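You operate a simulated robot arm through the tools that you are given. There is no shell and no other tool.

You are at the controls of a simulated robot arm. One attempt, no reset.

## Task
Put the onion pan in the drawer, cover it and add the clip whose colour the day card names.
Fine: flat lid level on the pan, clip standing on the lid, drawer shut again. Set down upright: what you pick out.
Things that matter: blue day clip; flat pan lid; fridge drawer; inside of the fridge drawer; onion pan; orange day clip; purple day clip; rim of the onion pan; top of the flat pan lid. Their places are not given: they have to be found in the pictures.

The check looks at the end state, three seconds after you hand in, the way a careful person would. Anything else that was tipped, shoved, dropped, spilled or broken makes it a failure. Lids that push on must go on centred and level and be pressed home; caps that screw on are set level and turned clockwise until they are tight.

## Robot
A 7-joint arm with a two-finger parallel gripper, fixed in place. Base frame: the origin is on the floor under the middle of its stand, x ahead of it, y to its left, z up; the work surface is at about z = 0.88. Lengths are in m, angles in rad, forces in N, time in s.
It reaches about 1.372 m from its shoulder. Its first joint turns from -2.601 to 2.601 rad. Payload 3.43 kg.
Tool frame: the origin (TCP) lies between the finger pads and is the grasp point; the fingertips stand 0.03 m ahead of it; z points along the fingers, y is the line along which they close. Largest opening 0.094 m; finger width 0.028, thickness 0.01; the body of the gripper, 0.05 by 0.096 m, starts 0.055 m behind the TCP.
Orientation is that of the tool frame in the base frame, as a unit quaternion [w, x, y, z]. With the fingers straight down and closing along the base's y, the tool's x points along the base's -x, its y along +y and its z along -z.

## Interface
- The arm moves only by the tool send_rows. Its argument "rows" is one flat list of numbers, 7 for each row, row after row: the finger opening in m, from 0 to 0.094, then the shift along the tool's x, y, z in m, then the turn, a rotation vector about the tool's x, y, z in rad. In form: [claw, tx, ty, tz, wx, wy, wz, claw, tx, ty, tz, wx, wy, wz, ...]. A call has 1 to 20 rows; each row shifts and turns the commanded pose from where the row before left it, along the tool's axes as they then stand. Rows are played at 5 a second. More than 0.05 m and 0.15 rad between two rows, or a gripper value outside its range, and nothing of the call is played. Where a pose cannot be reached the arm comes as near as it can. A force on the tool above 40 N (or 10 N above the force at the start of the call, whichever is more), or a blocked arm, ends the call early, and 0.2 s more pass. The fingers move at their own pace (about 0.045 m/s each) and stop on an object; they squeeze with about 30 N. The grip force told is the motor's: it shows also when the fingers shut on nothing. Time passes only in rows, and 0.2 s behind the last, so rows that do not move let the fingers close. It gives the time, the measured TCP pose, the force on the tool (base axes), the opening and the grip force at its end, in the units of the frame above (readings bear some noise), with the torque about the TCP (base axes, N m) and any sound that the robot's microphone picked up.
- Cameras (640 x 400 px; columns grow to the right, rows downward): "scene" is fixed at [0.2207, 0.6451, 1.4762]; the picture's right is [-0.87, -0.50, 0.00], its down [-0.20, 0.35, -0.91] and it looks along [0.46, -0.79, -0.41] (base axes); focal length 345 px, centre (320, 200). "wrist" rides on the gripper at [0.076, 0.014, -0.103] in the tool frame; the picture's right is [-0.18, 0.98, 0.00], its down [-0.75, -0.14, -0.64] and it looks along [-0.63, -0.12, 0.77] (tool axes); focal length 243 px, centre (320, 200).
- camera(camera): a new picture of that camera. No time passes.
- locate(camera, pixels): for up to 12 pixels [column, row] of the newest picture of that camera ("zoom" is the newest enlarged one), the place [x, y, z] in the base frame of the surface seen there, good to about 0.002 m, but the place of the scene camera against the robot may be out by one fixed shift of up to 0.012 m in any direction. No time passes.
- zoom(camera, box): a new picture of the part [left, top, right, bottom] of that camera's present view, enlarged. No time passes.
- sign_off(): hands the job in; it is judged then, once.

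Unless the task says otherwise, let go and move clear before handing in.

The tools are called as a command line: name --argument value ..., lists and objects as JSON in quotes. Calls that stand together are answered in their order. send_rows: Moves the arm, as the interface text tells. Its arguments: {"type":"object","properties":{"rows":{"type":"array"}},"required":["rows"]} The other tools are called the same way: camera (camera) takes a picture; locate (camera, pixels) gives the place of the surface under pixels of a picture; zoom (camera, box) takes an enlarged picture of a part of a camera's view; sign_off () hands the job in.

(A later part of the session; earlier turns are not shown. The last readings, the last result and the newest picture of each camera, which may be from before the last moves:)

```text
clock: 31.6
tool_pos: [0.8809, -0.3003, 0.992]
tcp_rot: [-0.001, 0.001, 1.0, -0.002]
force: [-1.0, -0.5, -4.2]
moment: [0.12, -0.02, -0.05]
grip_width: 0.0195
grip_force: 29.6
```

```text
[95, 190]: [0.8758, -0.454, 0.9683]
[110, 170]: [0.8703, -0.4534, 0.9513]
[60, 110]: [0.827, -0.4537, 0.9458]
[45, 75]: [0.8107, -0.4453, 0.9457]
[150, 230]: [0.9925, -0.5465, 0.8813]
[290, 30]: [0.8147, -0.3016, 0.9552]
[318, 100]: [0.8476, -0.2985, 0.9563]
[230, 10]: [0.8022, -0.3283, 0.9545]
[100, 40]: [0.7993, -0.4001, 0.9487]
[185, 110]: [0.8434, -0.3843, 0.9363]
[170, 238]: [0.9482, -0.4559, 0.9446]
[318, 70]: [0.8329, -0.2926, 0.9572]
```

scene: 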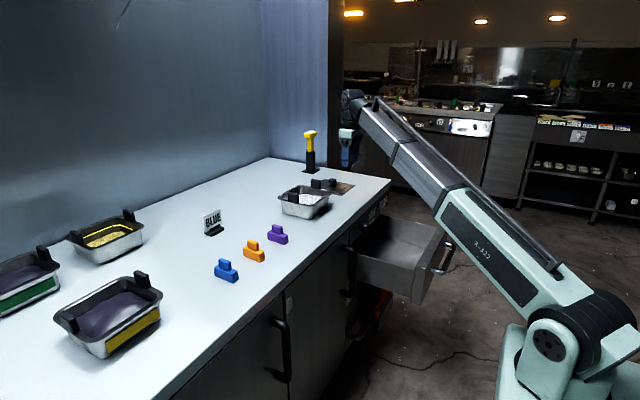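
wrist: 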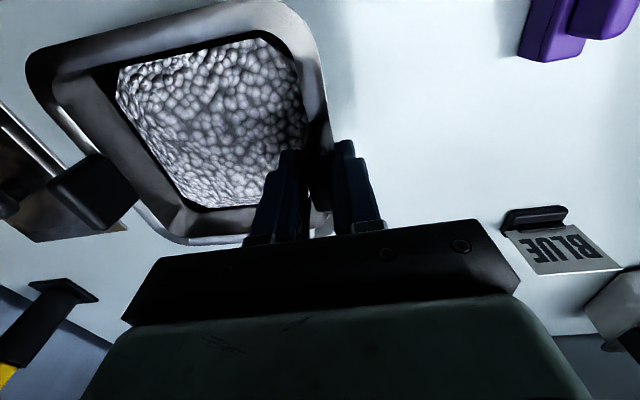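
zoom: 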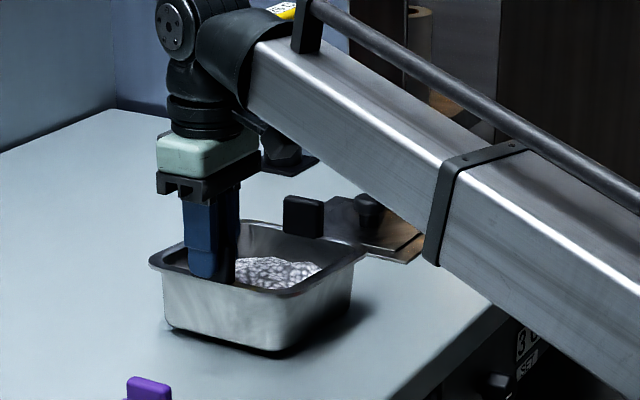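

The near rim rose to z≈0.956 while the far rim is still at 0.945, so the pan has tipped about 4° in the grip with its far edge still on the counter. Rather than lift on like this, I'll set it back down and regrip deeper, so that the tips also bear on the rim.

send_rows --rows '[0.0, 0, 0, 0.004, 0, 0, 0, 0.0, 0, 0, 0.004, 0, 0, 0, 0.0, 0, 0, 0.0025, 0, 0, 0, 0.0, 0, 0, 0, 0, 0, 0]'

camera --camera "wrist"

zoom --camera "wrist" --box '[230, 100, 420, 250]'

```text
clock: 32.6
tool_pos: [0.8804, -0.3019, 0.9819]
tcp_rot: [-0.001, 0.001, 1.0, -0.002]
force: [0.1, 1.3, -2.0]
moment: [-0.04, -0.08, 0.06]
grip_width: 0.0192
grip_force: 29.9
```

```text
taken
```

wrist: 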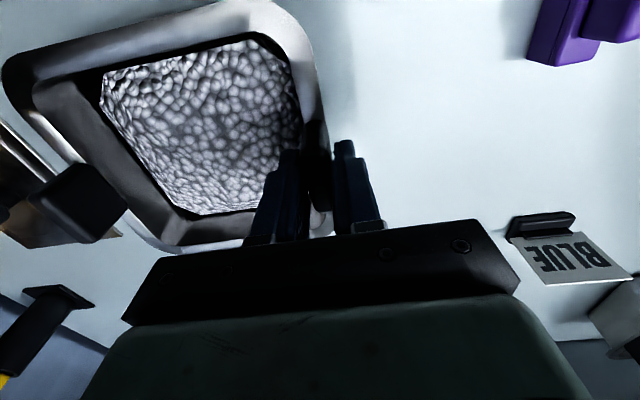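

```text
2.67 times, centred on (325, 175) of wrist
```

zoom: 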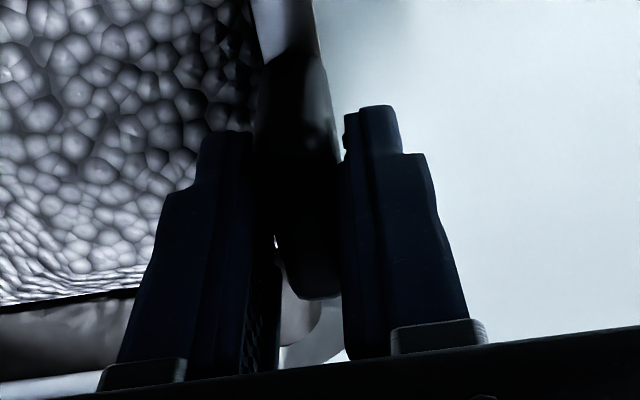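

The pan is back on the counter and level. Before regripping, I'll measure the rim's cross-section next to the tab to see how deep the fingertips can go.

locate --camera "wrist" --pixels '[[292, 80], [297, 80], [301, 80], [305, 80], [309, 80], [313, 80], [317, 80], [321, 80], [325, 80], [330, 80], [286, 80], [280, 80]]'

locate --camera "wrist" --pixels '[[300, 115], [305, 125], [312, 122], [318, 122], [324, 125], [310, 135], [320, 140], [315, 160], [320, 200], [315, 215], [326, 150], [306, 145]]'

```text
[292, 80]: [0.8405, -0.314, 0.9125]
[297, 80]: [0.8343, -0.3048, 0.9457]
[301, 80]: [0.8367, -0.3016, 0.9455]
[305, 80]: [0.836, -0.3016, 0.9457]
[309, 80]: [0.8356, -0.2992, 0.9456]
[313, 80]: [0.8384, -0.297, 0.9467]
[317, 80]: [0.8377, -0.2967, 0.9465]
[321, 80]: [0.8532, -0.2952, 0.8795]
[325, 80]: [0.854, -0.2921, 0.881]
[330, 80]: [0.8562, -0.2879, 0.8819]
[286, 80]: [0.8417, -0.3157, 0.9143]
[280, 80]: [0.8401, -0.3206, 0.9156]
```

```text
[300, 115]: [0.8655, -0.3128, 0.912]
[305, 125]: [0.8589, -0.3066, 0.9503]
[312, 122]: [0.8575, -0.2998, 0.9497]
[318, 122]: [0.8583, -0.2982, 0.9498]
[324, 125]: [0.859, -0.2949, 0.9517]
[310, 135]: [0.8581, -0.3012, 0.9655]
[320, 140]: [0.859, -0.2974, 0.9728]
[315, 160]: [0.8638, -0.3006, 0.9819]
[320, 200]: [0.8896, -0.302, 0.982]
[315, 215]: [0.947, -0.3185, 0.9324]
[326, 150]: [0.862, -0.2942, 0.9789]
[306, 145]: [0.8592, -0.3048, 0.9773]
```

The rim flange (y -0.305…-0.294) is narrower than the tab, so the fingers can go deeper on both sides of it without touching. I'll open slightly, lower 14 mm so the pads centre on the tab, close again, and trial-lift.

send_rows --rows '[0.036, 0, 0, 0, 0, 0, 0, 0.036, 0, 0.001, 0, 0, 0, 0, 0.036, 0, 0, 0.007, 0, 0, 0, 0.036, 0, 0, 0.007, 0, 0, 0, 0.036, 0, 0, 0, 0, 0, 0, 0.0, 0, 0, 0, 0, 0, 0, 0.0, 0, 0, 0, 0, 0, 0, 0.0, 0, 0, 0, 0, 0, 0, 0.0, 0, 0, 0, 0, 0, 0]'

camera --camera "wrist"

```text
clock: 34.6
tool_pos: [0.8809, -0.3, 0.9685]
tcp_rot: [0.0, 0.001, 1.0, -0.001]
force: [0.1, -2.1, 1.3]
moment: [0.1, -0.05, 0.05]
grip_width: 0.0191
grip_force: 30.0
```

```text
taken
```

wrist: 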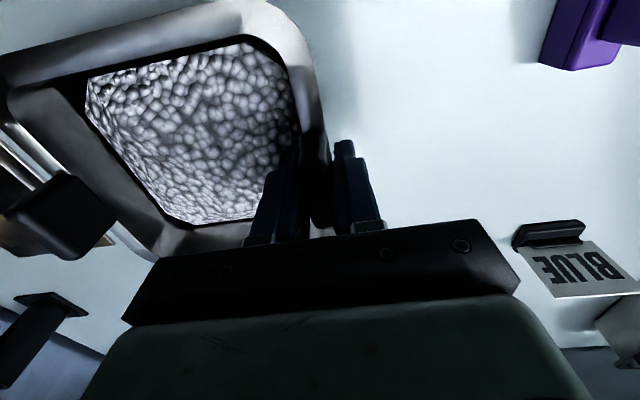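

The deeper grip closed at 0.019 m with 30 N and little side force. I'll trial-lift 1 cm again and measure the rim heights.

send_rows --rows '[0.0, 0, 0, -0.003, 0, 0, 0, 0.0, 0, 0, -0.004, 0, 0, 0, 0.0, 0, 0, -0.004, 0, 0, 0, 0.0, 0, 0, 0, 0, 0, 0, 0.0, 0, 0, 0, 0, 0, 0]'

camera --camera "wrist"

locate --camera "wrist" --pixels '[[60, 200], [80, 180], [40, 110], [30, 85], [285, 30], [315, 100], [230, 10], [100, 50], [305, 60], [160, 245]]'

zoom --camera "scene" --box '[250, 130, 390, 230]'

```text
clock: 35.8
tool_pos: [0.8813, -0.299, 0.9786]
tcp_rot: [-0.002, 0.002, 1.0, -0.001]
force: [0.2, -0.5, -6.2]
moment: [0.53, -0.01, 0.01]
grip_width: 0.019
grip_force: 30.0
```

```text
taken
```

wrist: 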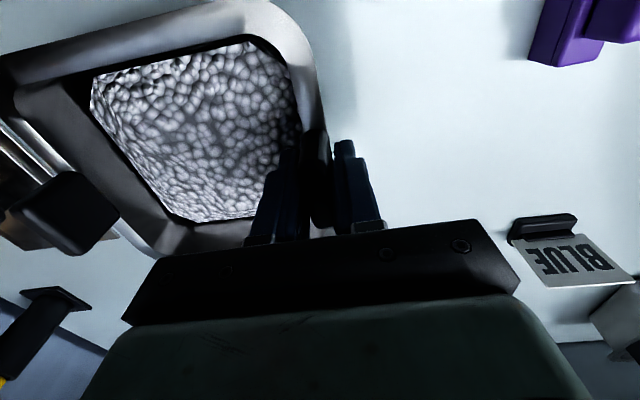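

```text
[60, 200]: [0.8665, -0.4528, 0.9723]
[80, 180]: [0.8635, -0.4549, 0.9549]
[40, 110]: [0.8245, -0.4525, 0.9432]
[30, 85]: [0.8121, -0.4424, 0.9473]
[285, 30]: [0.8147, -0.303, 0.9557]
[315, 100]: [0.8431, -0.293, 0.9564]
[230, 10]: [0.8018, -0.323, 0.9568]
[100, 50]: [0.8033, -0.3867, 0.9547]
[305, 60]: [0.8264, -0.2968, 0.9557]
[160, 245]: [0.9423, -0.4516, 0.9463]
```

```text
4.00 times, centred on (320, 180) of scene
```

zoom: 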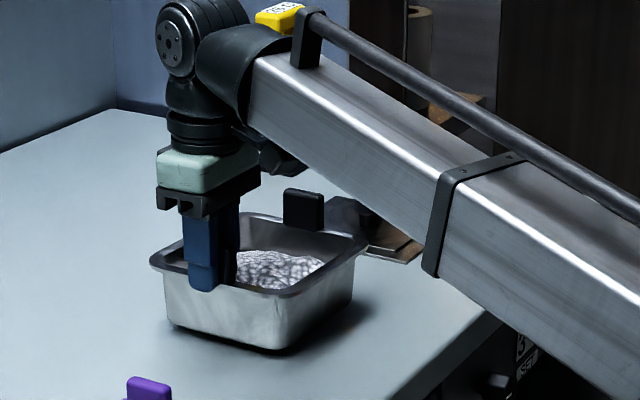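

The moment rose to 0.53 N·m with 6.2 N, so the deeper grip takes far more of the load; near rim z≈0.956, far rim ≈0.946. I'll lift another 1.5 cm and see whether the pan comes free and what tilt stays.

send_rows --rows '[0.0, 0, 0, -0.005, 0, 0, 0, 0.0, 0, 0, -0.005, 0, 0, 0, 0.0, 0, 0, -0.005, 0, 0, 0, 0.0, 0, 0, 0, 0, 0, 0]'

camera --camera "wrist"

locate --camera "wrist" --pixels '[[60, 200], [80, 180], [40, 110], [30, 85], [285, 30], [315, 100], [230, 10], [100, 50], [305, 60], [160, 245]]'

zoom --camera "scene" --box '[250, 130, 390, 230]'

```text
clock: 36.8
tool_pos: [0.879, -0.2997, 0.994]
tcp_rot: [-0.002, 0.001, 1.0, -0.001]
force: [-0.5, 0.4, -6.4]
moment: [0.49, -0.01, 0.03]
grip_width: 0.0195
grip_force: 30.1
```

```text
taken
```

wrist: 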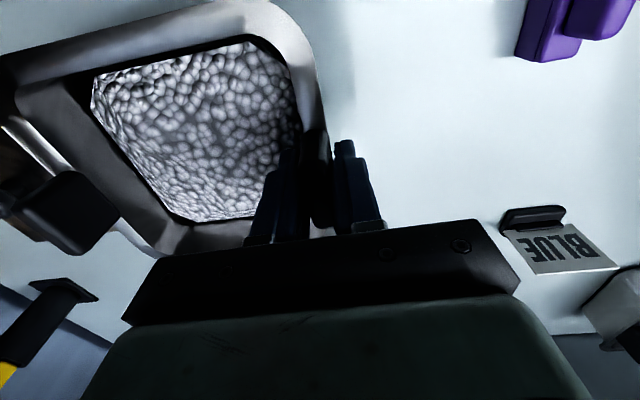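

```text
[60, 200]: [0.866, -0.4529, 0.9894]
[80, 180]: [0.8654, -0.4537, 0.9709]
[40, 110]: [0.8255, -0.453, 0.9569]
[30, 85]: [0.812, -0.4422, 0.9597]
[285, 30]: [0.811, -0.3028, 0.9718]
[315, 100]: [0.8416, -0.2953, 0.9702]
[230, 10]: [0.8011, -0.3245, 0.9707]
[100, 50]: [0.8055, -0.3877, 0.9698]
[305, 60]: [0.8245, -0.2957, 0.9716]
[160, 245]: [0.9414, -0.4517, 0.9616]
```

```text
4.00 times, centred on (320, 180) of scene
```

zoom: 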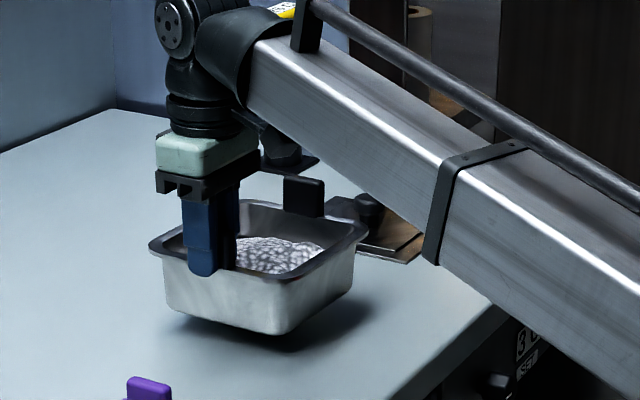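

The pan now hangs clear (near rim 0.971, far rim 0.960, a steady 4° tilt, 6.4 N). I'll level it by tilting the wrist 0.065 rad, raise it, and carry it over in front of the counter above the open drawer.

send_rows --rows '[0.0, 0, 0, -0.01, 0.0325, 0, 0, 0.0, 0, 0, -0.01, 0.0325, 0, 0, 0.0, 0, -0.0015, -0.022, 0, 0, 0, 0.0, 0, -0.0015, -0.022, 0, 0, 0, 0.0, 0, -0.0015, -0.022, 0, 0, 0, 0.0, 0.018, -0.0155, 0.001, 0, 0, 0, 0.0, 0.02617, -0.02246, 0.00146, 0, 0, 0, 0.0, 0.02617, -0.02246, 0.00146, 0, 0, 0, 0.0, 0.02617, -0.02246, 0.00146, 0, 0, 0, 0.0, 0.02617, -0.02246, 0.00146, 0, 0, 0, 0.0, 0.02617, -0.02246, 0.00146, 0, 0, 0, 0.0, 0.02617, -0.02246, 0.00146, 0, 0, 0, 0.0, 0.02617, -0.02246, 0.00146, 0, 0, 0, 0.0, 0.02617, -0.02246, 0.00146, 0, 0, 0, 0.0, 0.02617, -0.02246, 0.00146, 0, 0, 0, 0.0, 0.02617, -0.02246, 0.00146, 0, 0, 0, 0.0, 0.02, -0.018, 0.001, 0, 0, 0, 0.0, 0.014, -0.012, 0.001, 0, 0, 0, 0.0, 0, 0, 0, 0, 0, 0]'

camera --camera "wrist"

camera --camera "scene"

```text
clock: 40.8
tool_pos: [0.5668, -0.57, 1.0792]
tcp_rot: [-0.001, 0.0, 0.999, -0.034]
force: [0.0, -0.2, -6.4]
moment: [0.5, -0.02, 0.0]
grip_width: 0.0196
grip_force: 29.9
```

```text
taken
```

wrist: 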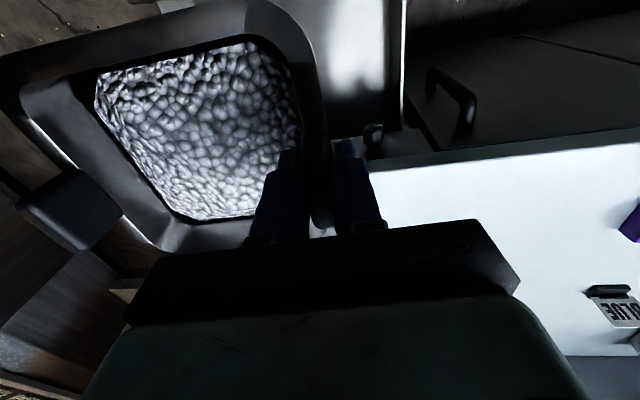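

```text
taken
```

scene: 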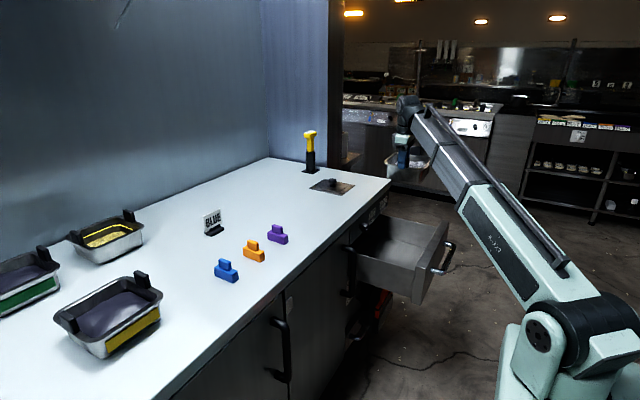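

The pan is held over the drawer, still at 6.4 N and 0.5 N·m. I'll check its level, and locate the drawer walls and floor seen at (355,60) and (395,90).

locate --camera "wrist" --pixels '[[285, 30], [308, 60], [40, 120], [60, 190], [165, 245], [350, 50], [330, 20], [385, 60], [403, 60], [340, 100], [250, 5], [372, 130]]'

zoom --camera "scene" --box '[340, 200, 470, 310]'

zoom --camera "scene" --box '[360, 90, 480, 200]'

```text
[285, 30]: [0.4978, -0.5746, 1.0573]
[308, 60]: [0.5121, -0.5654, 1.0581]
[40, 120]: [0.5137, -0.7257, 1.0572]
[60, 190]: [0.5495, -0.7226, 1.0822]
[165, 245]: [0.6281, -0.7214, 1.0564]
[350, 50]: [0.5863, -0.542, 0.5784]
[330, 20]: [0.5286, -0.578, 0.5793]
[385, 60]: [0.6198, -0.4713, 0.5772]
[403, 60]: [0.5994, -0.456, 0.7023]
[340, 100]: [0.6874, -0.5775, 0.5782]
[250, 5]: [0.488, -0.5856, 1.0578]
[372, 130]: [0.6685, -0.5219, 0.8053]
```

```text
3.64 times, centred on (405, 255) of scene
```

zoom: 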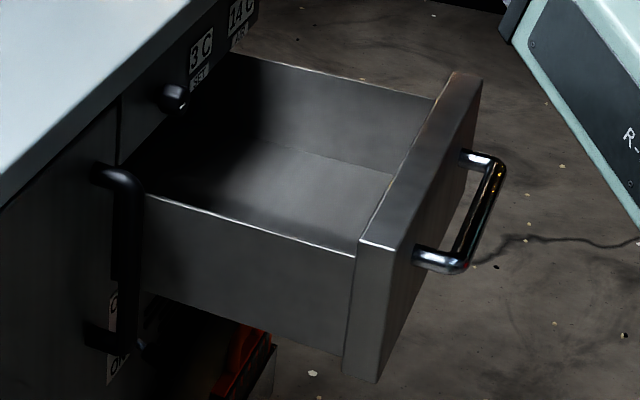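

```text
3.64 times, centred on (420, 145) of scene
```

zoom: 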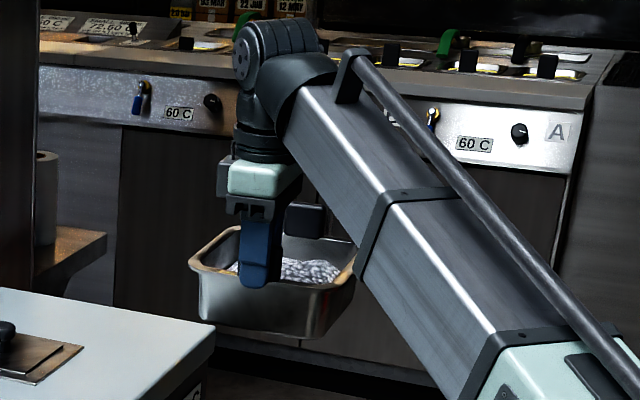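

The pan hangs level (rim z≈1.057 on both sides), and the drawer floor is at z≈0.578 with the +y wall at y≈-0.456, top ≈0.70. I'll check the position of the drawer's front panel before lowering.

camera --camera "scene"

locate --camera "scene" --pixels '[[421, 255], [424, 252], [427, 252], [436, 228], [440, 224], [444, 224], [412, 250], [400, 250], [416, 268], [425, 275], [380, 260], [395, 263]]'

```text
taken
```

scene: 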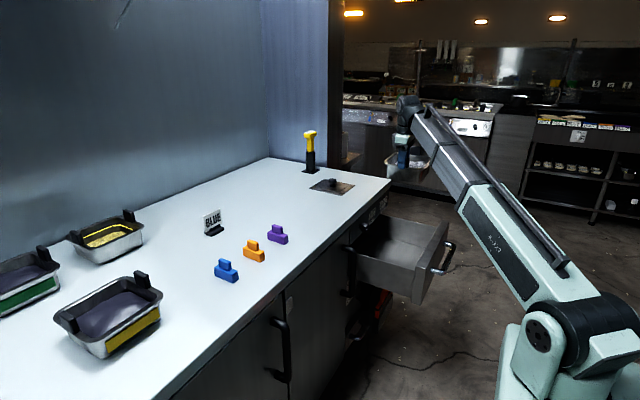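

```text
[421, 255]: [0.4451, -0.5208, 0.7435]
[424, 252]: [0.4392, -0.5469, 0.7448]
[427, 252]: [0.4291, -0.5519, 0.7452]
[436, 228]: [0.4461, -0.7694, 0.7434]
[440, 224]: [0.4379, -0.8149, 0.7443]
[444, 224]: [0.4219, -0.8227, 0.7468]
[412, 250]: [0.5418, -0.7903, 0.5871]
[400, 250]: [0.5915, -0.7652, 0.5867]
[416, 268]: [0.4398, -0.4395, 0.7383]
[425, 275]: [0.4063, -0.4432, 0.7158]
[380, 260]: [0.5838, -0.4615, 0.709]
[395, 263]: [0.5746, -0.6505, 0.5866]
```

The drawer front's inner face is at x≈0.446 and its top at z≈0.735 (after the scene camera's ~8 mm z shift), so the pan fits with 4 cm to spare. I'll lower straight down to z≈0.80 and look.

send_rows --rows '[0.0, 0, 0.001, 0.015, 0, 0, 0, 0.0, 0, 0.002, 0.031, 0, 0, 0, 0.0, 0, 0.002, 0.031, 0, 0, 0, 0.0, 0, 0.002, 0.031, 0, 0, 0, 0.0, 0, 0.002, 0.031, 0, 0, 0, 0.0, 0, 0.002, 0.031, 0, 0, 0, 0.0, 0, 0.002, 0.031, 0, 0, 0, 0.0, 0, 0.002, 0.031, 0, 0, 0, 0.0, 0, 0.002, 0.031, 0, 0, 0, 0.0, 0, 0.001, 0.016, 0, 0, 0, 0.0, 0, 0, 0, 0, 0, 0]'

camera --camera "scene"

zoom --camera "scene" --box '[340, 130, 520, 300]'

camera --camera "wrist"

```text
clock: 43.2
tool_pos: [0.5661, -0.5708, 0.8019]
tcp_rot: [-0.001, 0.001, 0.999, -0.035]
force: [-0.3, 0.1, -6.8]
moment: [0.55, 0.01, 0.01]
grip_width: 0.0196
grip_force: 30.3
```

```text
taken
```

scene: 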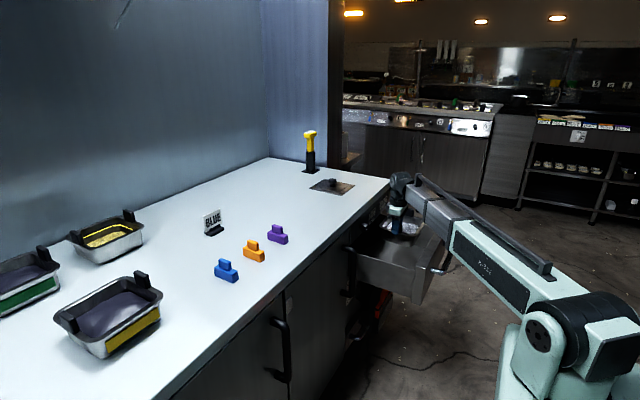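

```text
2.35 times, centred on (430, 215) of scene
```

zoom: 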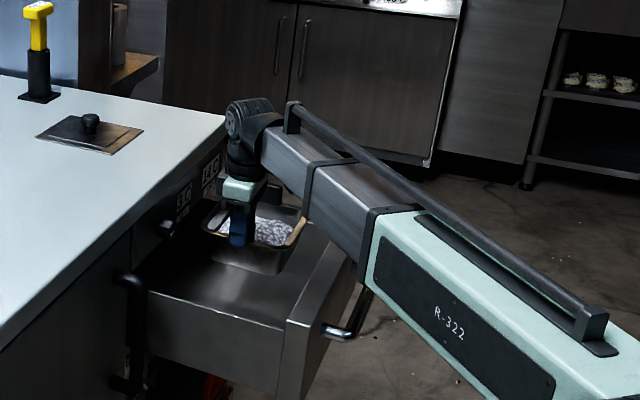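

```text
taken
```

wrist: 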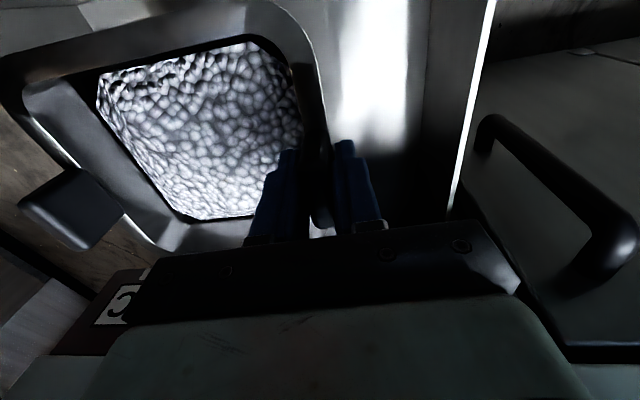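

The pan is partly in the drawer, and the forearm passes above the drawer front near zoom (340,220). I'll check how high the arm's underside is above the drawer front before lowering further.

zoom --camera "scene" --box '[380, 160, 500, 280]'

locate --camera "scene" --pixels '[[410, 205], [420, 213], [430, 222], [440, 230], [448, 238], [460, 245], [480, 262], [415, 190], [435, 200], [455, 215], [500, 250], [520, 290]]'

```text
3.33 times, centred on (440, 220) of scene
```

zoom: 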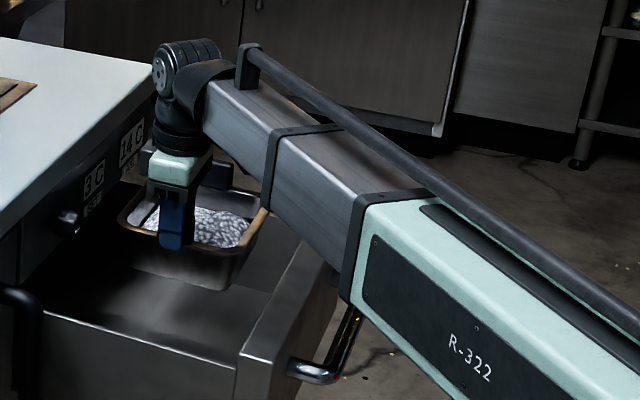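

```text
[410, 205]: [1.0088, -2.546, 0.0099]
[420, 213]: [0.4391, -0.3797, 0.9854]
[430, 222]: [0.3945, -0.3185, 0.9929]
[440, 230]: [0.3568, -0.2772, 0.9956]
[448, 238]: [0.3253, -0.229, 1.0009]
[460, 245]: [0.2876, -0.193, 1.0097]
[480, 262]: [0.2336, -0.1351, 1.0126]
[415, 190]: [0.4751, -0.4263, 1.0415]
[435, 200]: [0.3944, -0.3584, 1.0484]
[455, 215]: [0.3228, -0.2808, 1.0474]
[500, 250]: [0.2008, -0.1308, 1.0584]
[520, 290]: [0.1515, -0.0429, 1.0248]
```

The arm's underside runs at z≈0.98, well above the drawer front, so lowering further is safe. I'll go down to about 1 cm above the drawer floor.

send_rows --rows '[0.0, 0, 0.0016, 0.025, 0, 0, 0, 0.0, 0, 0.0016, 0.025, 0, 0, 0, 0.0, 0, 0.0016, 0.025, 0, 0, 0, 0.0, 0, 0.0016, 0.025, 0, 0, 0, 0.0, 0, 0.001, 0.016, 0, 0, 0, 0.0, 0, 0.0006, 0.009, 0, 0, 0, 0.0, 0, 0, 0, 0, 0, 0]'

camera --camera "wrist"

zoom --camera "scene" --box '[340, 180, 460, 300]'

```text
clock: 44.8
tool_pos: [0.5655, -0.5716, 0.6772]
tcp_rot: [-0.001, 0.001, 0.999, -0.034]
force: [-1.2, 0.0, -6.7]
moment: [0.51, -0.01, -0.02]
grip_width: 0.0199
grip_force: 30.1
```

```text
taken
```

wrist: 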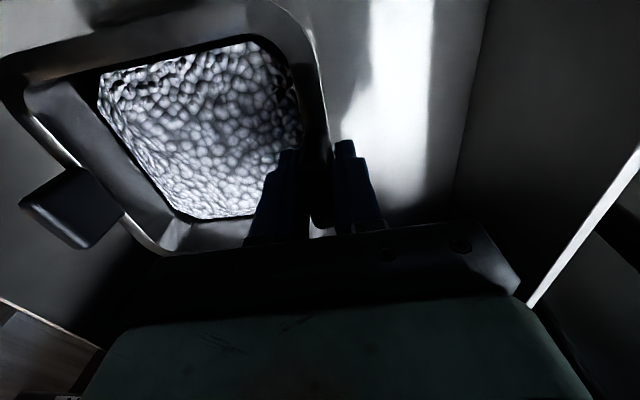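

```text
3.33 times, centred on (400, 240) of scene
```

zoom: 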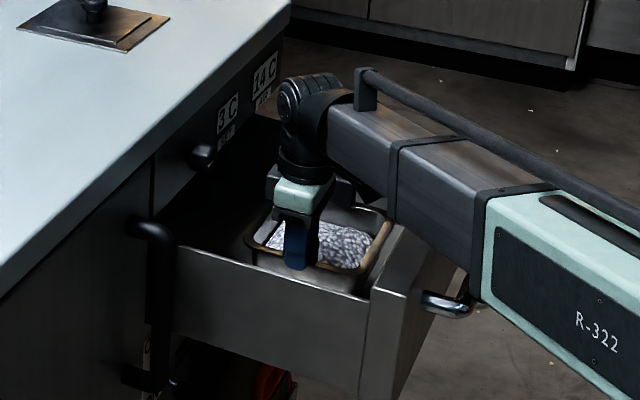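

The pan is inside the drawer just above its floor. I'll check its level once more and then lower in millimetre steps until the load comes off.

locate --camera "wrist" --pixels '[[285, 30], [310, 70], [40, 120], [60, 190], [165, 245], [400, 60], [30, 300], [250, 5], [640, 160], [25, 210]]'

send_rows --rows '[0.0, 0, 0, 0.004, 0, 0, 0, 0.0, 0, 0, 0.003, 0, 0, 0, 0.0, 0, 0, 0.002, 0, 0, 0, 0.0, 0, 0, 0, 0, 0, 0]'

```text
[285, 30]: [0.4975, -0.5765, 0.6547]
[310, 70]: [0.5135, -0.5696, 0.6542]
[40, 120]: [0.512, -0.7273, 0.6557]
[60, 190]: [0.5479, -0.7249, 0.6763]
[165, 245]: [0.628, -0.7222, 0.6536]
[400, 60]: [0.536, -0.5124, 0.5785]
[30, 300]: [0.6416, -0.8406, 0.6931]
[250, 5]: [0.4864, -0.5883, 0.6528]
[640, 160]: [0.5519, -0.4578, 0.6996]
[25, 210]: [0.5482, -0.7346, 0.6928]
```

```text
clock: 45.8
tool_pos: [0.5652, -0.5721, 0.6669]
tcp_rot: [-0.001, 0.0, 0.999, -0.034]
force: [-0.5, 0.0, -5.5]
moment: [0.51, -0.04, 0.0]
grip_width: 0.0198
grip_force: 30.5
```

The force has just begun to ease (5.5 N), so the pan is at the floor. I'll go down another 2 mm.

send_rows --rows '[0.0, 0, 0, 0.001, 0, 0, 0, 0.0, 0, 0, 0.001, 0, 0, 0, 0.0, 0, 0, 0, 0, 0, 0]'

camera --camera "wrist"

locate --camera "wrist" --pixels '[[285, 30], [310, 70], [40, 120], [60, 190], [165, 245], [250, 5]]'

```text
clock: 46.6
tool_pos: [0.565, -0.5721, 0.6672]
tcp_rot: [-0.001, 0.001, 0.999, -0.034]
force: [-0.3, -0.2, -5.7]
moment: [0.5, -0.03, -0.01]
grip_width: 0.0199
grip_force: 29.7
```

```text
taken
```

wrist: 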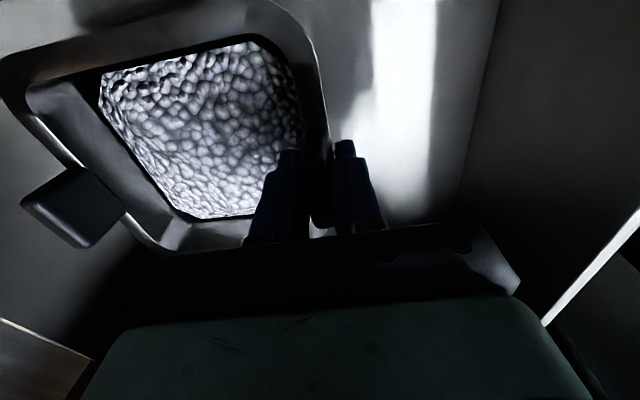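

```text
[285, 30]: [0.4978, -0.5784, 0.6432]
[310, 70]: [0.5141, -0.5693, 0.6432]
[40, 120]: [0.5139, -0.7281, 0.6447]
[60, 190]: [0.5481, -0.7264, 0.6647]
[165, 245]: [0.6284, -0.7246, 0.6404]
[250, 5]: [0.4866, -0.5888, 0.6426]
```

The rim is at z≈0.643, which matches the pan standing on the floor, but the load is not yet transferred. I'll lower 2 mm more.

send_rows --rows '[0.0, 0, 0, 0.001, 0, 0, 0, 0.0, 0, 0, 0.001, 0, 0, 0, 0.0, 0, 0, 0, 0, 0, 0]'

```text
clock: 47.4
tool_pos: [0.5655, -0.5723, 0.6647]
tcp_rot: [-0.001, 0.0, 0.999, -0.035]
force: [0.1, 2.4, 23.9]
moment: [0.41, 0.34, 0.0]
grip_width: 0.0197
grip_force: 30.2
```

Now the pan presses on the floor (24 N up), so it is seated. I'll ease up about 1.5 mm and read again before letting go.

send_rows --rows '[0.0, 0, 0, -0.0013, 0, 0, 0, 0.0, 0, 0, 0, 0, 0, 0]'

```text
clock: 48.0
tool_pos: [0.5654, -0.5711, 0.6647]
tcp_rot: [-0.001, 0.001, 0.999, -0.034]
force: [1.3, 1.0, 10.0]
moment: [0.5, -0.34, -0.04]
grip_width: 0.0196
grip_force: 29.6
```

Contact force is down to 10 N, the pan is seated. I'll release, then rise straight up out of the drawer.

send_rows --rows '[0.0, 0, 0, -0.0006, 0, 0, 0, 0.025, 0, 0, 0, 0, 0, 0, 0.036, 0, 0, 0, 0, 0, 0, 0.04, 0, 0, 0, 0, 0, 0, 0.04, 0, -0.001, -0.015, 0, 0, 0, 0.04, 0, -0.001, -0.015, 0, 0, 0, 0.04, 0, -0.0013, -0.02, 0, 0, 0, 0.04, 0, -0.0019, -0.03, 0, 0, 0, 0.04, 0, -0.0019, -0.03, 0, 0, 0, 0.04, 0, 0, 0, 0, 0, 0]'

camera --camera "wrist"

camera --camera "scene"

```text
clock: 50.2
tool_pos: [0.5663, -0.5718, 0.7772]
tcp_rot: [-0.002, 0.0, 0.999, -0.035]
force: [0.6, 0.4, -0.5]
moment: [0.0, -0.03, -0.01]
grip_width: 0.0401
grip_force: 0.1
```

```text
taken
```

wrist: 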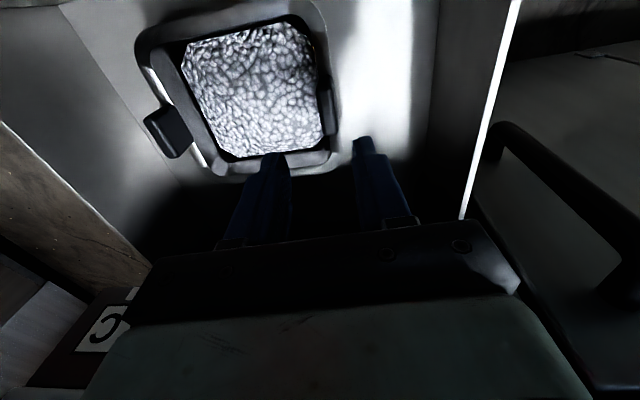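

```text
taken
```

scene: 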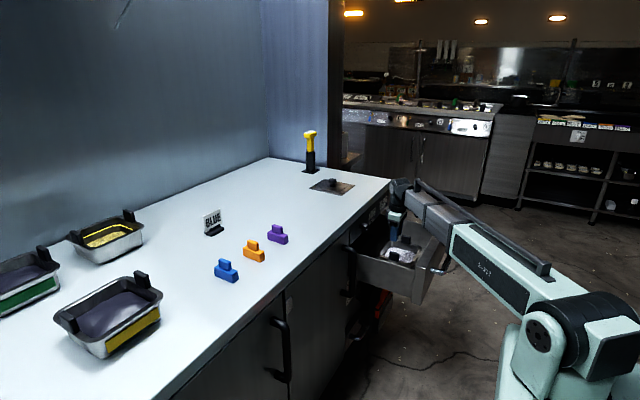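

The pan is standing in the drawer and released. I'll measure its rim and tabs here to know where the lid must go.

zoom --camera "wrist" --box '[130, 0, 350, 190]'

locate --camera "wrist" --pixels '[[147, 40], [300, 8], [215, 170], [325, 160], [325, 85], [330, 100], [165, 130], [180, 125], [230, 14], [255, 160], [322, 60], [160, 80]]'

```text
2.11 times, centred on (240, 95) of wrist
```

zoom: 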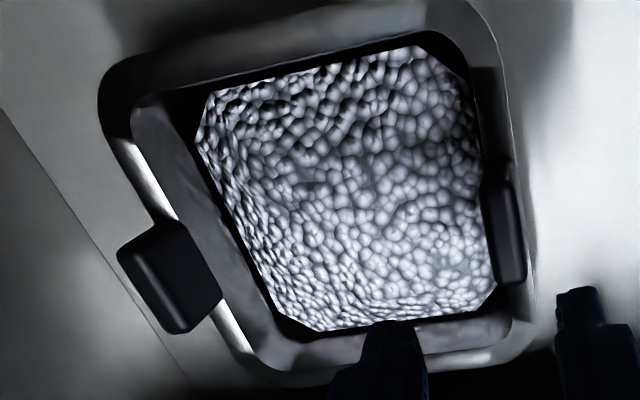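

```text
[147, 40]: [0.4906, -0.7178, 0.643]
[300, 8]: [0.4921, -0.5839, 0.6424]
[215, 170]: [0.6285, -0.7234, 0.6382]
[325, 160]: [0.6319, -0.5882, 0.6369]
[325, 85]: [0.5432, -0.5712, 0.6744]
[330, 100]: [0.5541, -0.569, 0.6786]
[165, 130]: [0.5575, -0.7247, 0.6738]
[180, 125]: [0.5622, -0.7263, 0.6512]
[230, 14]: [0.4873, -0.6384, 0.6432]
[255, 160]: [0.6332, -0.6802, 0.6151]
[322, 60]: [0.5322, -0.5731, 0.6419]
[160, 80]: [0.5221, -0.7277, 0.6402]
```

The near rim reads z≈0.643 while two far-rim points read ≈0.637; I want to know if that is a real tilt. I'll sample the flange more carefully.

locate --camera "zoom" --pixels '[[460, 350], [460, 358], [480, 350], [490, 345], [300, 362], [270, 365], [250, 350], [520, 310], [500, 120], [490, 60], [300, 40], [115, 110]]'

locate --camera "zoom" --pixels '[[150, 235], [185, 240], [140, 265], [180, 330], [155, 280], [492, 190], [512, 190], [505, 270], [522, 270], [510, 230], [510, 284], [500, 180]]'

```text
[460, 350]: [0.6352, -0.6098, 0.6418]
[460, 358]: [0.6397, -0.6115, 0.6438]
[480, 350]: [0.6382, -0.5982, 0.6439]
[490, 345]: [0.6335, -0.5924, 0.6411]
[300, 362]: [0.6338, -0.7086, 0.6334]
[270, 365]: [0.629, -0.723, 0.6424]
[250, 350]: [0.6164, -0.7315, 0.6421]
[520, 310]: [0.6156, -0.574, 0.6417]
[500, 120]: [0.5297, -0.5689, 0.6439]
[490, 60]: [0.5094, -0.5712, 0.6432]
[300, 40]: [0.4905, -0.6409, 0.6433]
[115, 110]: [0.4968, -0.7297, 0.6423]
```

```text
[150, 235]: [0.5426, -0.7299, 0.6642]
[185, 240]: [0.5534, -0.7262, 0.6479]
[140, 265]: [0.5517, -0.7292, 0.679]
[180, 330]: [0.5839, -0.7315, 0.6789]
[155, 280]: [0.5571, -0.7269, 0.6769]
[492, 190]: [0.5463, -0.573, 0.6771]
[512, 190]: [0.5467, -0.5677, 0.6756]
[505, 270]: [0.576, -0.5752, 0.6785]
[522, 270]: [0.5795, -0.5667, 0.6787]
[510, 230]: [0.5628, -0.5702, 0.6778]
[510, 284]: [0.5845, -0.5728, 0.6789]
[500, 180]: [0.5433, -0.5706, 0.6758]
```

The rim is level at z≈0.643; the pan's centre is at about (0.5645,-0.650) with tabs 0.143 m apart inside, so the 0.132 m wide lid fits between them. I'll rise, level the wrist and move over to the lid.

send_rows --rows '[0.06, 0, -0.002, -0.03, -0.065, 0, 0, 0.06, 0, 0, -0.036, 0, 0, 0, 0.06, 0, 0, -0.036, 0, 0, 0, 0.06, 0, 0, -0.036, 0, 0, 0, 0.06, 0, 0, -0.036, 0, 0, 0, 0.06, 0, 0, -0.036, 0, 0, 0, 0.06, 0, 0, -0.036, 0, 0, 0, 0.06, 0, 0, -0.036, 0, 0, 0, 0.06, 0, 0, -0.036, 0, 0, 0, 0.06, -0.0427, -0.0083, 0, 0, 0, 0, 0.06, -0.0427, -0.0083, 0, 0, 0, 0, 0.06, -0.0427, -0.0083, 0, 0, 0, 0, 0.06, -0.0427, -0.0083, 0, 0, 0, 0, 0.06, -0.0427, -0.0083, 0, 0, 0, 0, 0.06, -0.0427, -0.0083, 0, 0, 0, 0, 0.06, -0.0427, -0.0083, 0, 0, 0, 0, 0.06, 0, 0, 0, 0, 0, 0]'

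camera --camera "wrist"

zoom --camera "scene" --box '[280, 140, 460, 300]'

```text
clock: 53.8
tool_pos: [0.8655, -0.629, 1.0931]
tcp_rot: [-0.001, 0.001, 1.0, -0.002]
force: [0.2, -0.4, 0.6]
moment: [0.02, 0.01, 0.03]
grip_width: 0.0601
grip_force: 0.1
```

```text
taken
```

wrist: 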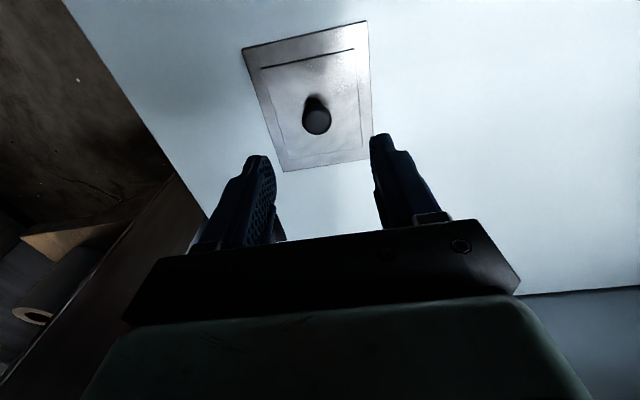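

```text
2.50 times, centred on (370, 220) of scene
```

zoom: 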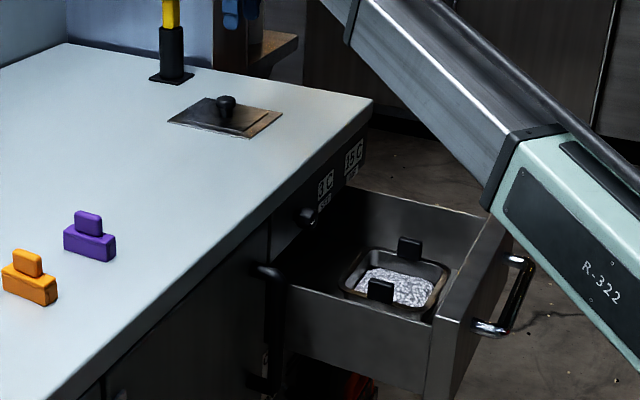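

The lid is fully visible now, knob at about (316,120). I'll zoom in and measure its corners and knob exactly.

zoom --camera "wrist" --box '[235, 15, 385, 180]'

locate --camera "wrist" --pixels '[[243, 49], [365, 22], [372, 158], [284, 170], [316, 120], [316, 112], [308, 122], [326, 122], [317, 130], [316, 98], [262, 67], [354, 50]]'

```text
2.42 times, centred on (310, 98) of wrist
```

zoom: 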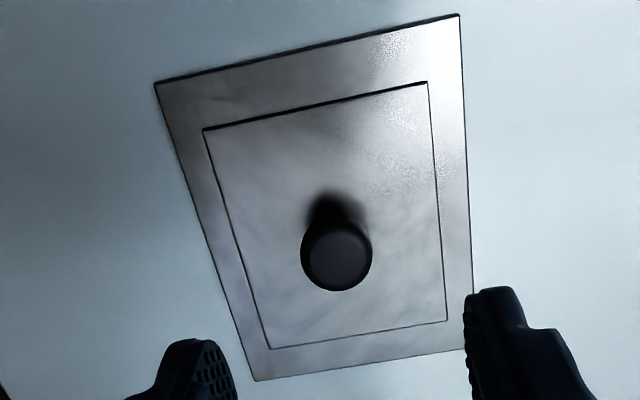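

```text
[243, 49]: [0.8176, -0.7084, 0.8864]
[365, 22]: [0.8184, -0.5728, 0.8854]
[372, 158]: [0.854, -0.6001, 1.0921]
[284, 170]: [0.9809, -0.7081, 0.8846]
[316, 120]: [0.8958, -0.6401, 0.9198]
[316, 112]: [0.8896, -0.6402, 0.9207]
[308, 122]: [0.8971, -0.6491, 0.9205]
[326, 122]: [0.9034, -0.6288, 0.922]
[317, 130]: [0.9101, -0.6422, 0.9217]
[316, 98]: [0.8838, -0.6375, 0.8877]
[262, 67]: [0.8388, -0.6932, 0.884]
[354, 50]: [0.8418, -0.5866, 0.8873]
```

The knob head is centred at about (0.900,-0.640), 0.03 m across, top z≈0.921, in the middle of the lid. I'll come down over it and stop just above for a check.

send_rows --rows '[0.06, -0.0086, -0.00275, 0.03, 0, 0, 0, 0.06, -0.0086, -0.00275, 0.03, 0, 0, 0, 0.06, -0.0086, -0.00275, 0.03, 0, 0, 0, 0.06, -0.0086, -0.00275, 0.03, 0, 0, 0, 0.06, 0, 0, 0.013, 0, 0, 0, 0.06, 0, 0, 0, 0, 0, 0]'

camera --camera "wrist"

zoom --camera "scene" --box '[260, 110, 400, 230]'

```text
clock: 55.2
tool_pos: [0.8991, -0.641, 0.9608]
tcp_rot: [-0.001, 0.001, 1.0, -0.002]
force: [-0.3, -0.2, -0.6]
moment: [0.01, 0.0, 0.01]
grip_width: 0.06
grip_force: 0.1
```

```text
taken
```

wrist: 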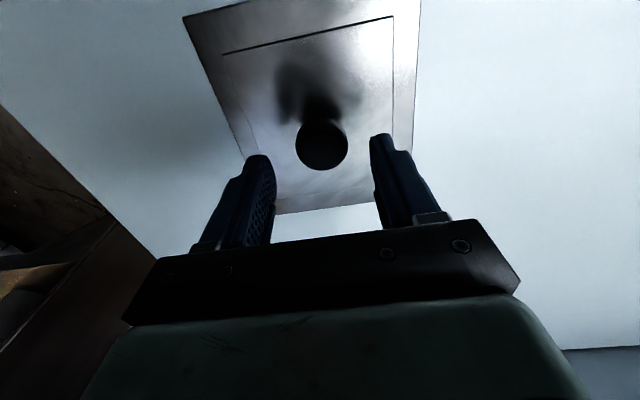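

```text
3.33 times, centred on (330, 170) of scene
```

zoom: 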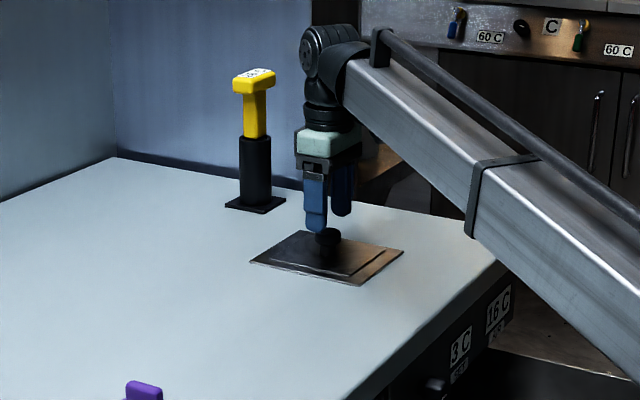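

The knob sits midway between the fingers at (321,146). I'll verify its exact centre and then lower to z≈0.919 and close.

locate --camera "wrist" --pixels '[[321, 148], [300, 145], [343, 145], [322, 165], [322, 130], [216, 45], [230, 100], [392, 40], [390, 100], [300, 205]]'

send_rows --rows '[0.06, -0.0005, 0.0005, 0.015, 0, 0, 0, 0.06, -0.0005, 0.0005, 0.015, 0, 0, 0, 0.06, 0, 0, 0.011, 0, 0, 0, 0.06, 0, 0, 0, 0, 0, 0]'

camera --camera "wrist"

```text
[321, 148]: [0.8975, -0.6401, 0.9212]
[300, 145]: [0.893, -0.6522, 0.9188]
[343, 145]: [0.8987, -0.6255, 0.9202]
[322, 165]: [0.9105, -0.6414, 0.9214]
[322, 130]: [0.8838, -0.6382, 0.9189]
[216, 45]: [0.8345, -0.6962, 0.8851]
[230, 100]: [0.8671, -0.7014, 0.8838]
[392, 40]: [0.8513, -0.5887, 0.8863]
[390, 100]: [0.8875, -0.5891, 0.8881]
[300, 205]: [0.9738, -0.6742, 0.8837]
```

```text
clock: 56.2
tool_pos: [0.8993, -0.6405, 0.9194]
tcp_rot: [0.0, 0.0, 1.0, -0.002]
force: [0.0, -0.5, -0.3]
moment: [-0.01, 0.02, -0.01]
grip_width: 0.0599
grip_force: 0.1
```

```text
taken
```

wrist: 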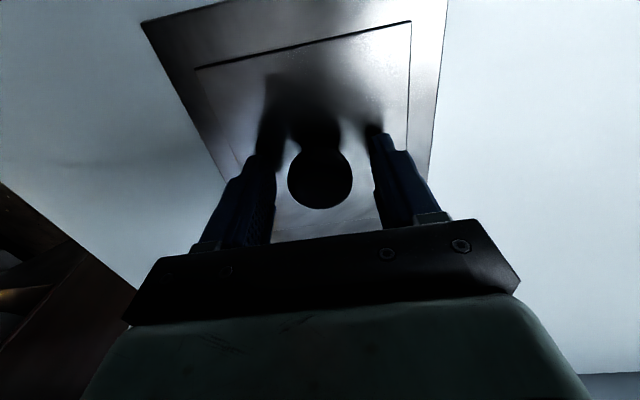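

The fingers straddle the knob, tips about 4 mm above the lid. I'll go 1.5 mm deeper and close on the knob.

send_rows --rows '[0.06, 0.001, 0.001, 0.0015, 0, 0, 0, 0.0, 0, 0, 0, 0, 0, 0, 0.0, 0, 0, 0, 0, 0, 0, 0.0, 0, 0, 0, 0, 0, 0, 0.0, 0, 0, 0, 0, 0, 0]'

send_rows --rows '[0.0, 0, 0, -0.005, 0, 0, 0, 0.0, 0, 0, -0.01, 0, 0, 0, 0.0, 0, 0, -0.015, 0, 0, 0, 0.0, 0, 0, 0, 0, 0, 0]'

camera --camera "wrist"

zoom --camera "scene" --box '[260, 110, 400, 230]'

```text
clock: 57.4
tool_pos: [0.8994, -0.639, 0.9183]
tcp_rot: [-0.001, 0.001, 1.0, -0.001]
force: [0.7, -0.3, 0.9]
moment: [0.1, -0.03, 0.0]
grip_width: 0.0354
grip_force: 30.1
```

```text
clock: 58.4
tool_pos: [0.8998, -0.6394, 0.9478]
tcp_rot: [-0.002, 0.001, 1.0, -0.003]
force: [0.1, 0.3, -0.9]
moment: [0.02, 0.01, -0.01]
grip_width: 0.0353
grip_force: 29.5
```

```text
taken
```

wrist: 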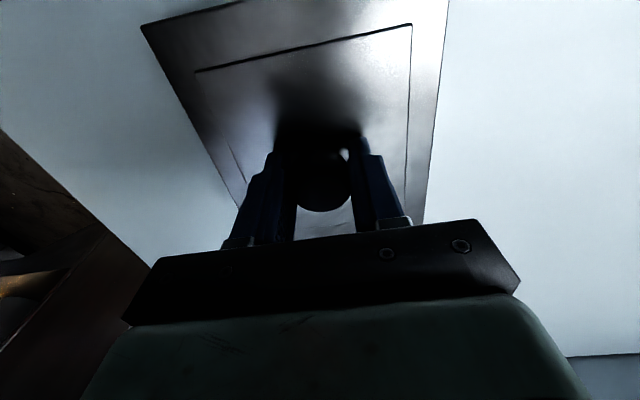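

```text
3.33 times, centred on (330, 170) of scene
```

zoom: 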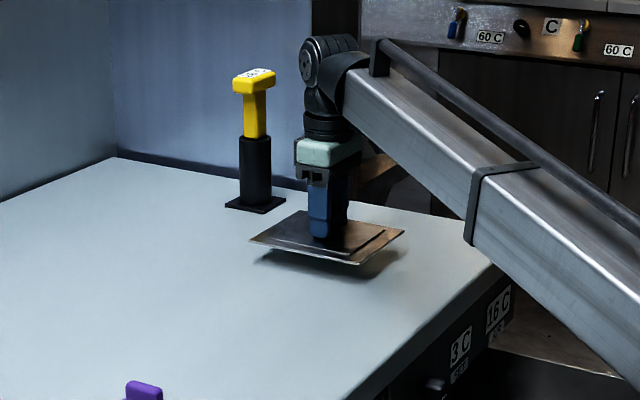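

The lid is lifted (grip 0.035 m, about 1 N). I'll check that it hangs level and straight in the grip.

locate --camera "wrist" --pixels '[[145, 28], [200, 40], [300, 15], [440, 20], [430, 150], [424, 210], [240, 200], [180, 100], [415, 100], [330, 230], [250, 8], [448, 3]]'

```text
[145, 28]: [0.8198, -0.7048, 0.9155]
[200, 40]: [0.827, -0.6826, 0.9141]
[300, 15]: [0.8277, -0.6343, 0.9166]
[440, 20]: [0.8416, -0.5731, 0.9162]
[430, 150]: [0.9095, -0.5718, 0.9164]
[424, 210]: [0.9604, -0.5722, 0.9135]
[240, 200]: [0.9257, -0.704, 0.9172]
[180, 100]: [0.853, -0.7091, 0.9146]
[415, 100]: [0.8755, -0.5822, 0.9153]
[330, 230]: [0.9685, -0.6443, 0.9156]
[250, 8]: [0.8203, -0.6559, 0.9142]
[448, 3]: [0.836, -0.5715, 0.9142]
```

The lid is level (z 0.914–0.917 all over) and centred on the gripper. I'll lift it, carry it back over the drawer and lower to z≈0.80 above the pan.

send_rows --rows '[0.0, 0, 0, -0.03, 0, 0, 0, 0.0, 0, 0, -0.03, 0, 0, 0, 0.0, 0.0373, -0.0013, 0, 0, 0, 0, 0.0, 0.0373, -0.0013, 0, 0, 0, 0, 0.0, 0.0373, -0.0013, 0, 0, 0, 0, 0.0, 0.0373, -0.0013, 0, 0, 0, 0, 0.0, 0.0373, -0.0013, 0, 0, 0, 0, 0.0, 0.0373, -0.0013, 0, 0, 0, 0, 0.0, 0.0373, -0.0013, 0, 0, 0, 0, 0.0, 0.0373, -0.0013, 0, 0, 0, 0, 0.0, 0.0373, -0.0012, 0, 0, 0, 0, 0.0, 0, 0, 0.0347, 0, 0, 0, 0.0, 0, 0, 0.0347, 0, 0, 0, 0.0, 0, 0, 0.0347, 0, 0, 0, 0.0, 0, 0, 0.0347, 0, 0, 0, 0.0, 0, 0, 0.0347, 0, 0, 0, 0.0, 0, 0, 0.0347, 0, 0, 0, 0.0, 0, 0, 0, 0, 0, 0]'

camera --camera "wrist"

zoom --camera "scene" --box '[340, 160, 480, 300]'

```text
clock: 62.2
tool_pos: [0.564, -0.6493, 0.8007]
tcp_rot: [-0.001, 0.001, 1.0, -0.003]
force: [0.1, 0.0, -1.6]
moment: [0.01, 0.02, 0.0]
grip_width: 0.0352
grip_force: 29.9
```

```text
taken
```

wrist: 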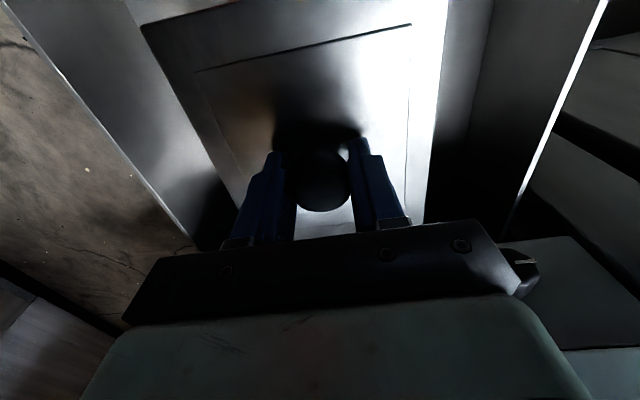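

```text
2.86 times, centred on (410, 230) of scene
```

zoom: 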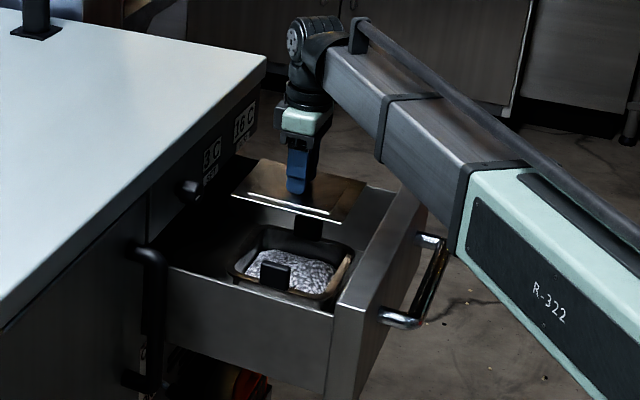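

The lid is above the pan, a bit to +y (TCP y -0.649 vs. target -0.651). I'll correct that and lower until the lid is just above the tab tops.

send_rows --rows '[0.0, -0.0003, -0.0015, 0.025, 0, 0, 0, 0.0, 0, 0, 0.025, 0, 0, 0, 0.0, 0, 0, 0.024, 0, 0, 0, 0.0, 0, 0, 0, 0, 0, 0]'

camera --camera "wrist"

zoom --camera "scene" --box '[375, 215, 445, 275]'

```text
clock: 63.2
tool_pos: [0.5634, -0.6529, 0.7274]
tcp_rot: [-0.001, 0.001, 1.0, -0.002]
force: [0.2, 0.7, -1.4]
moment: [-0.03, -0.03, -0.01]
grip_width: 0.0352
grip_force: 29.9
```

```text
taken
```

wrist: 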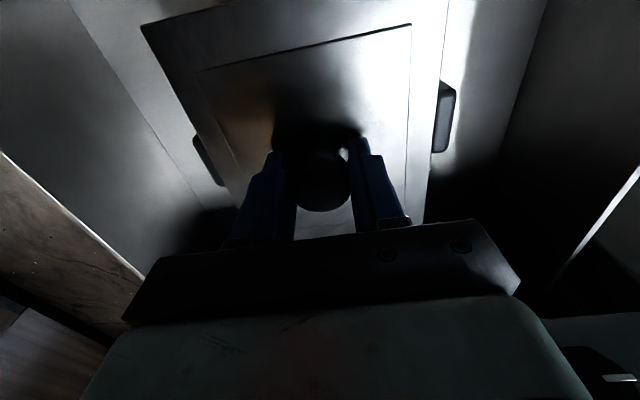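

```text
6.67 times, centred on (410, 245) of scene
```

zoom: 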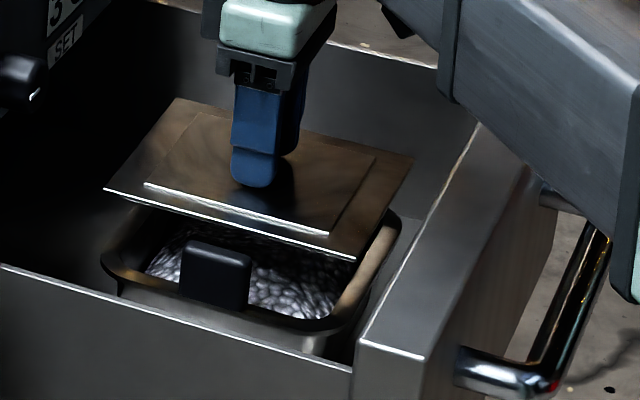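

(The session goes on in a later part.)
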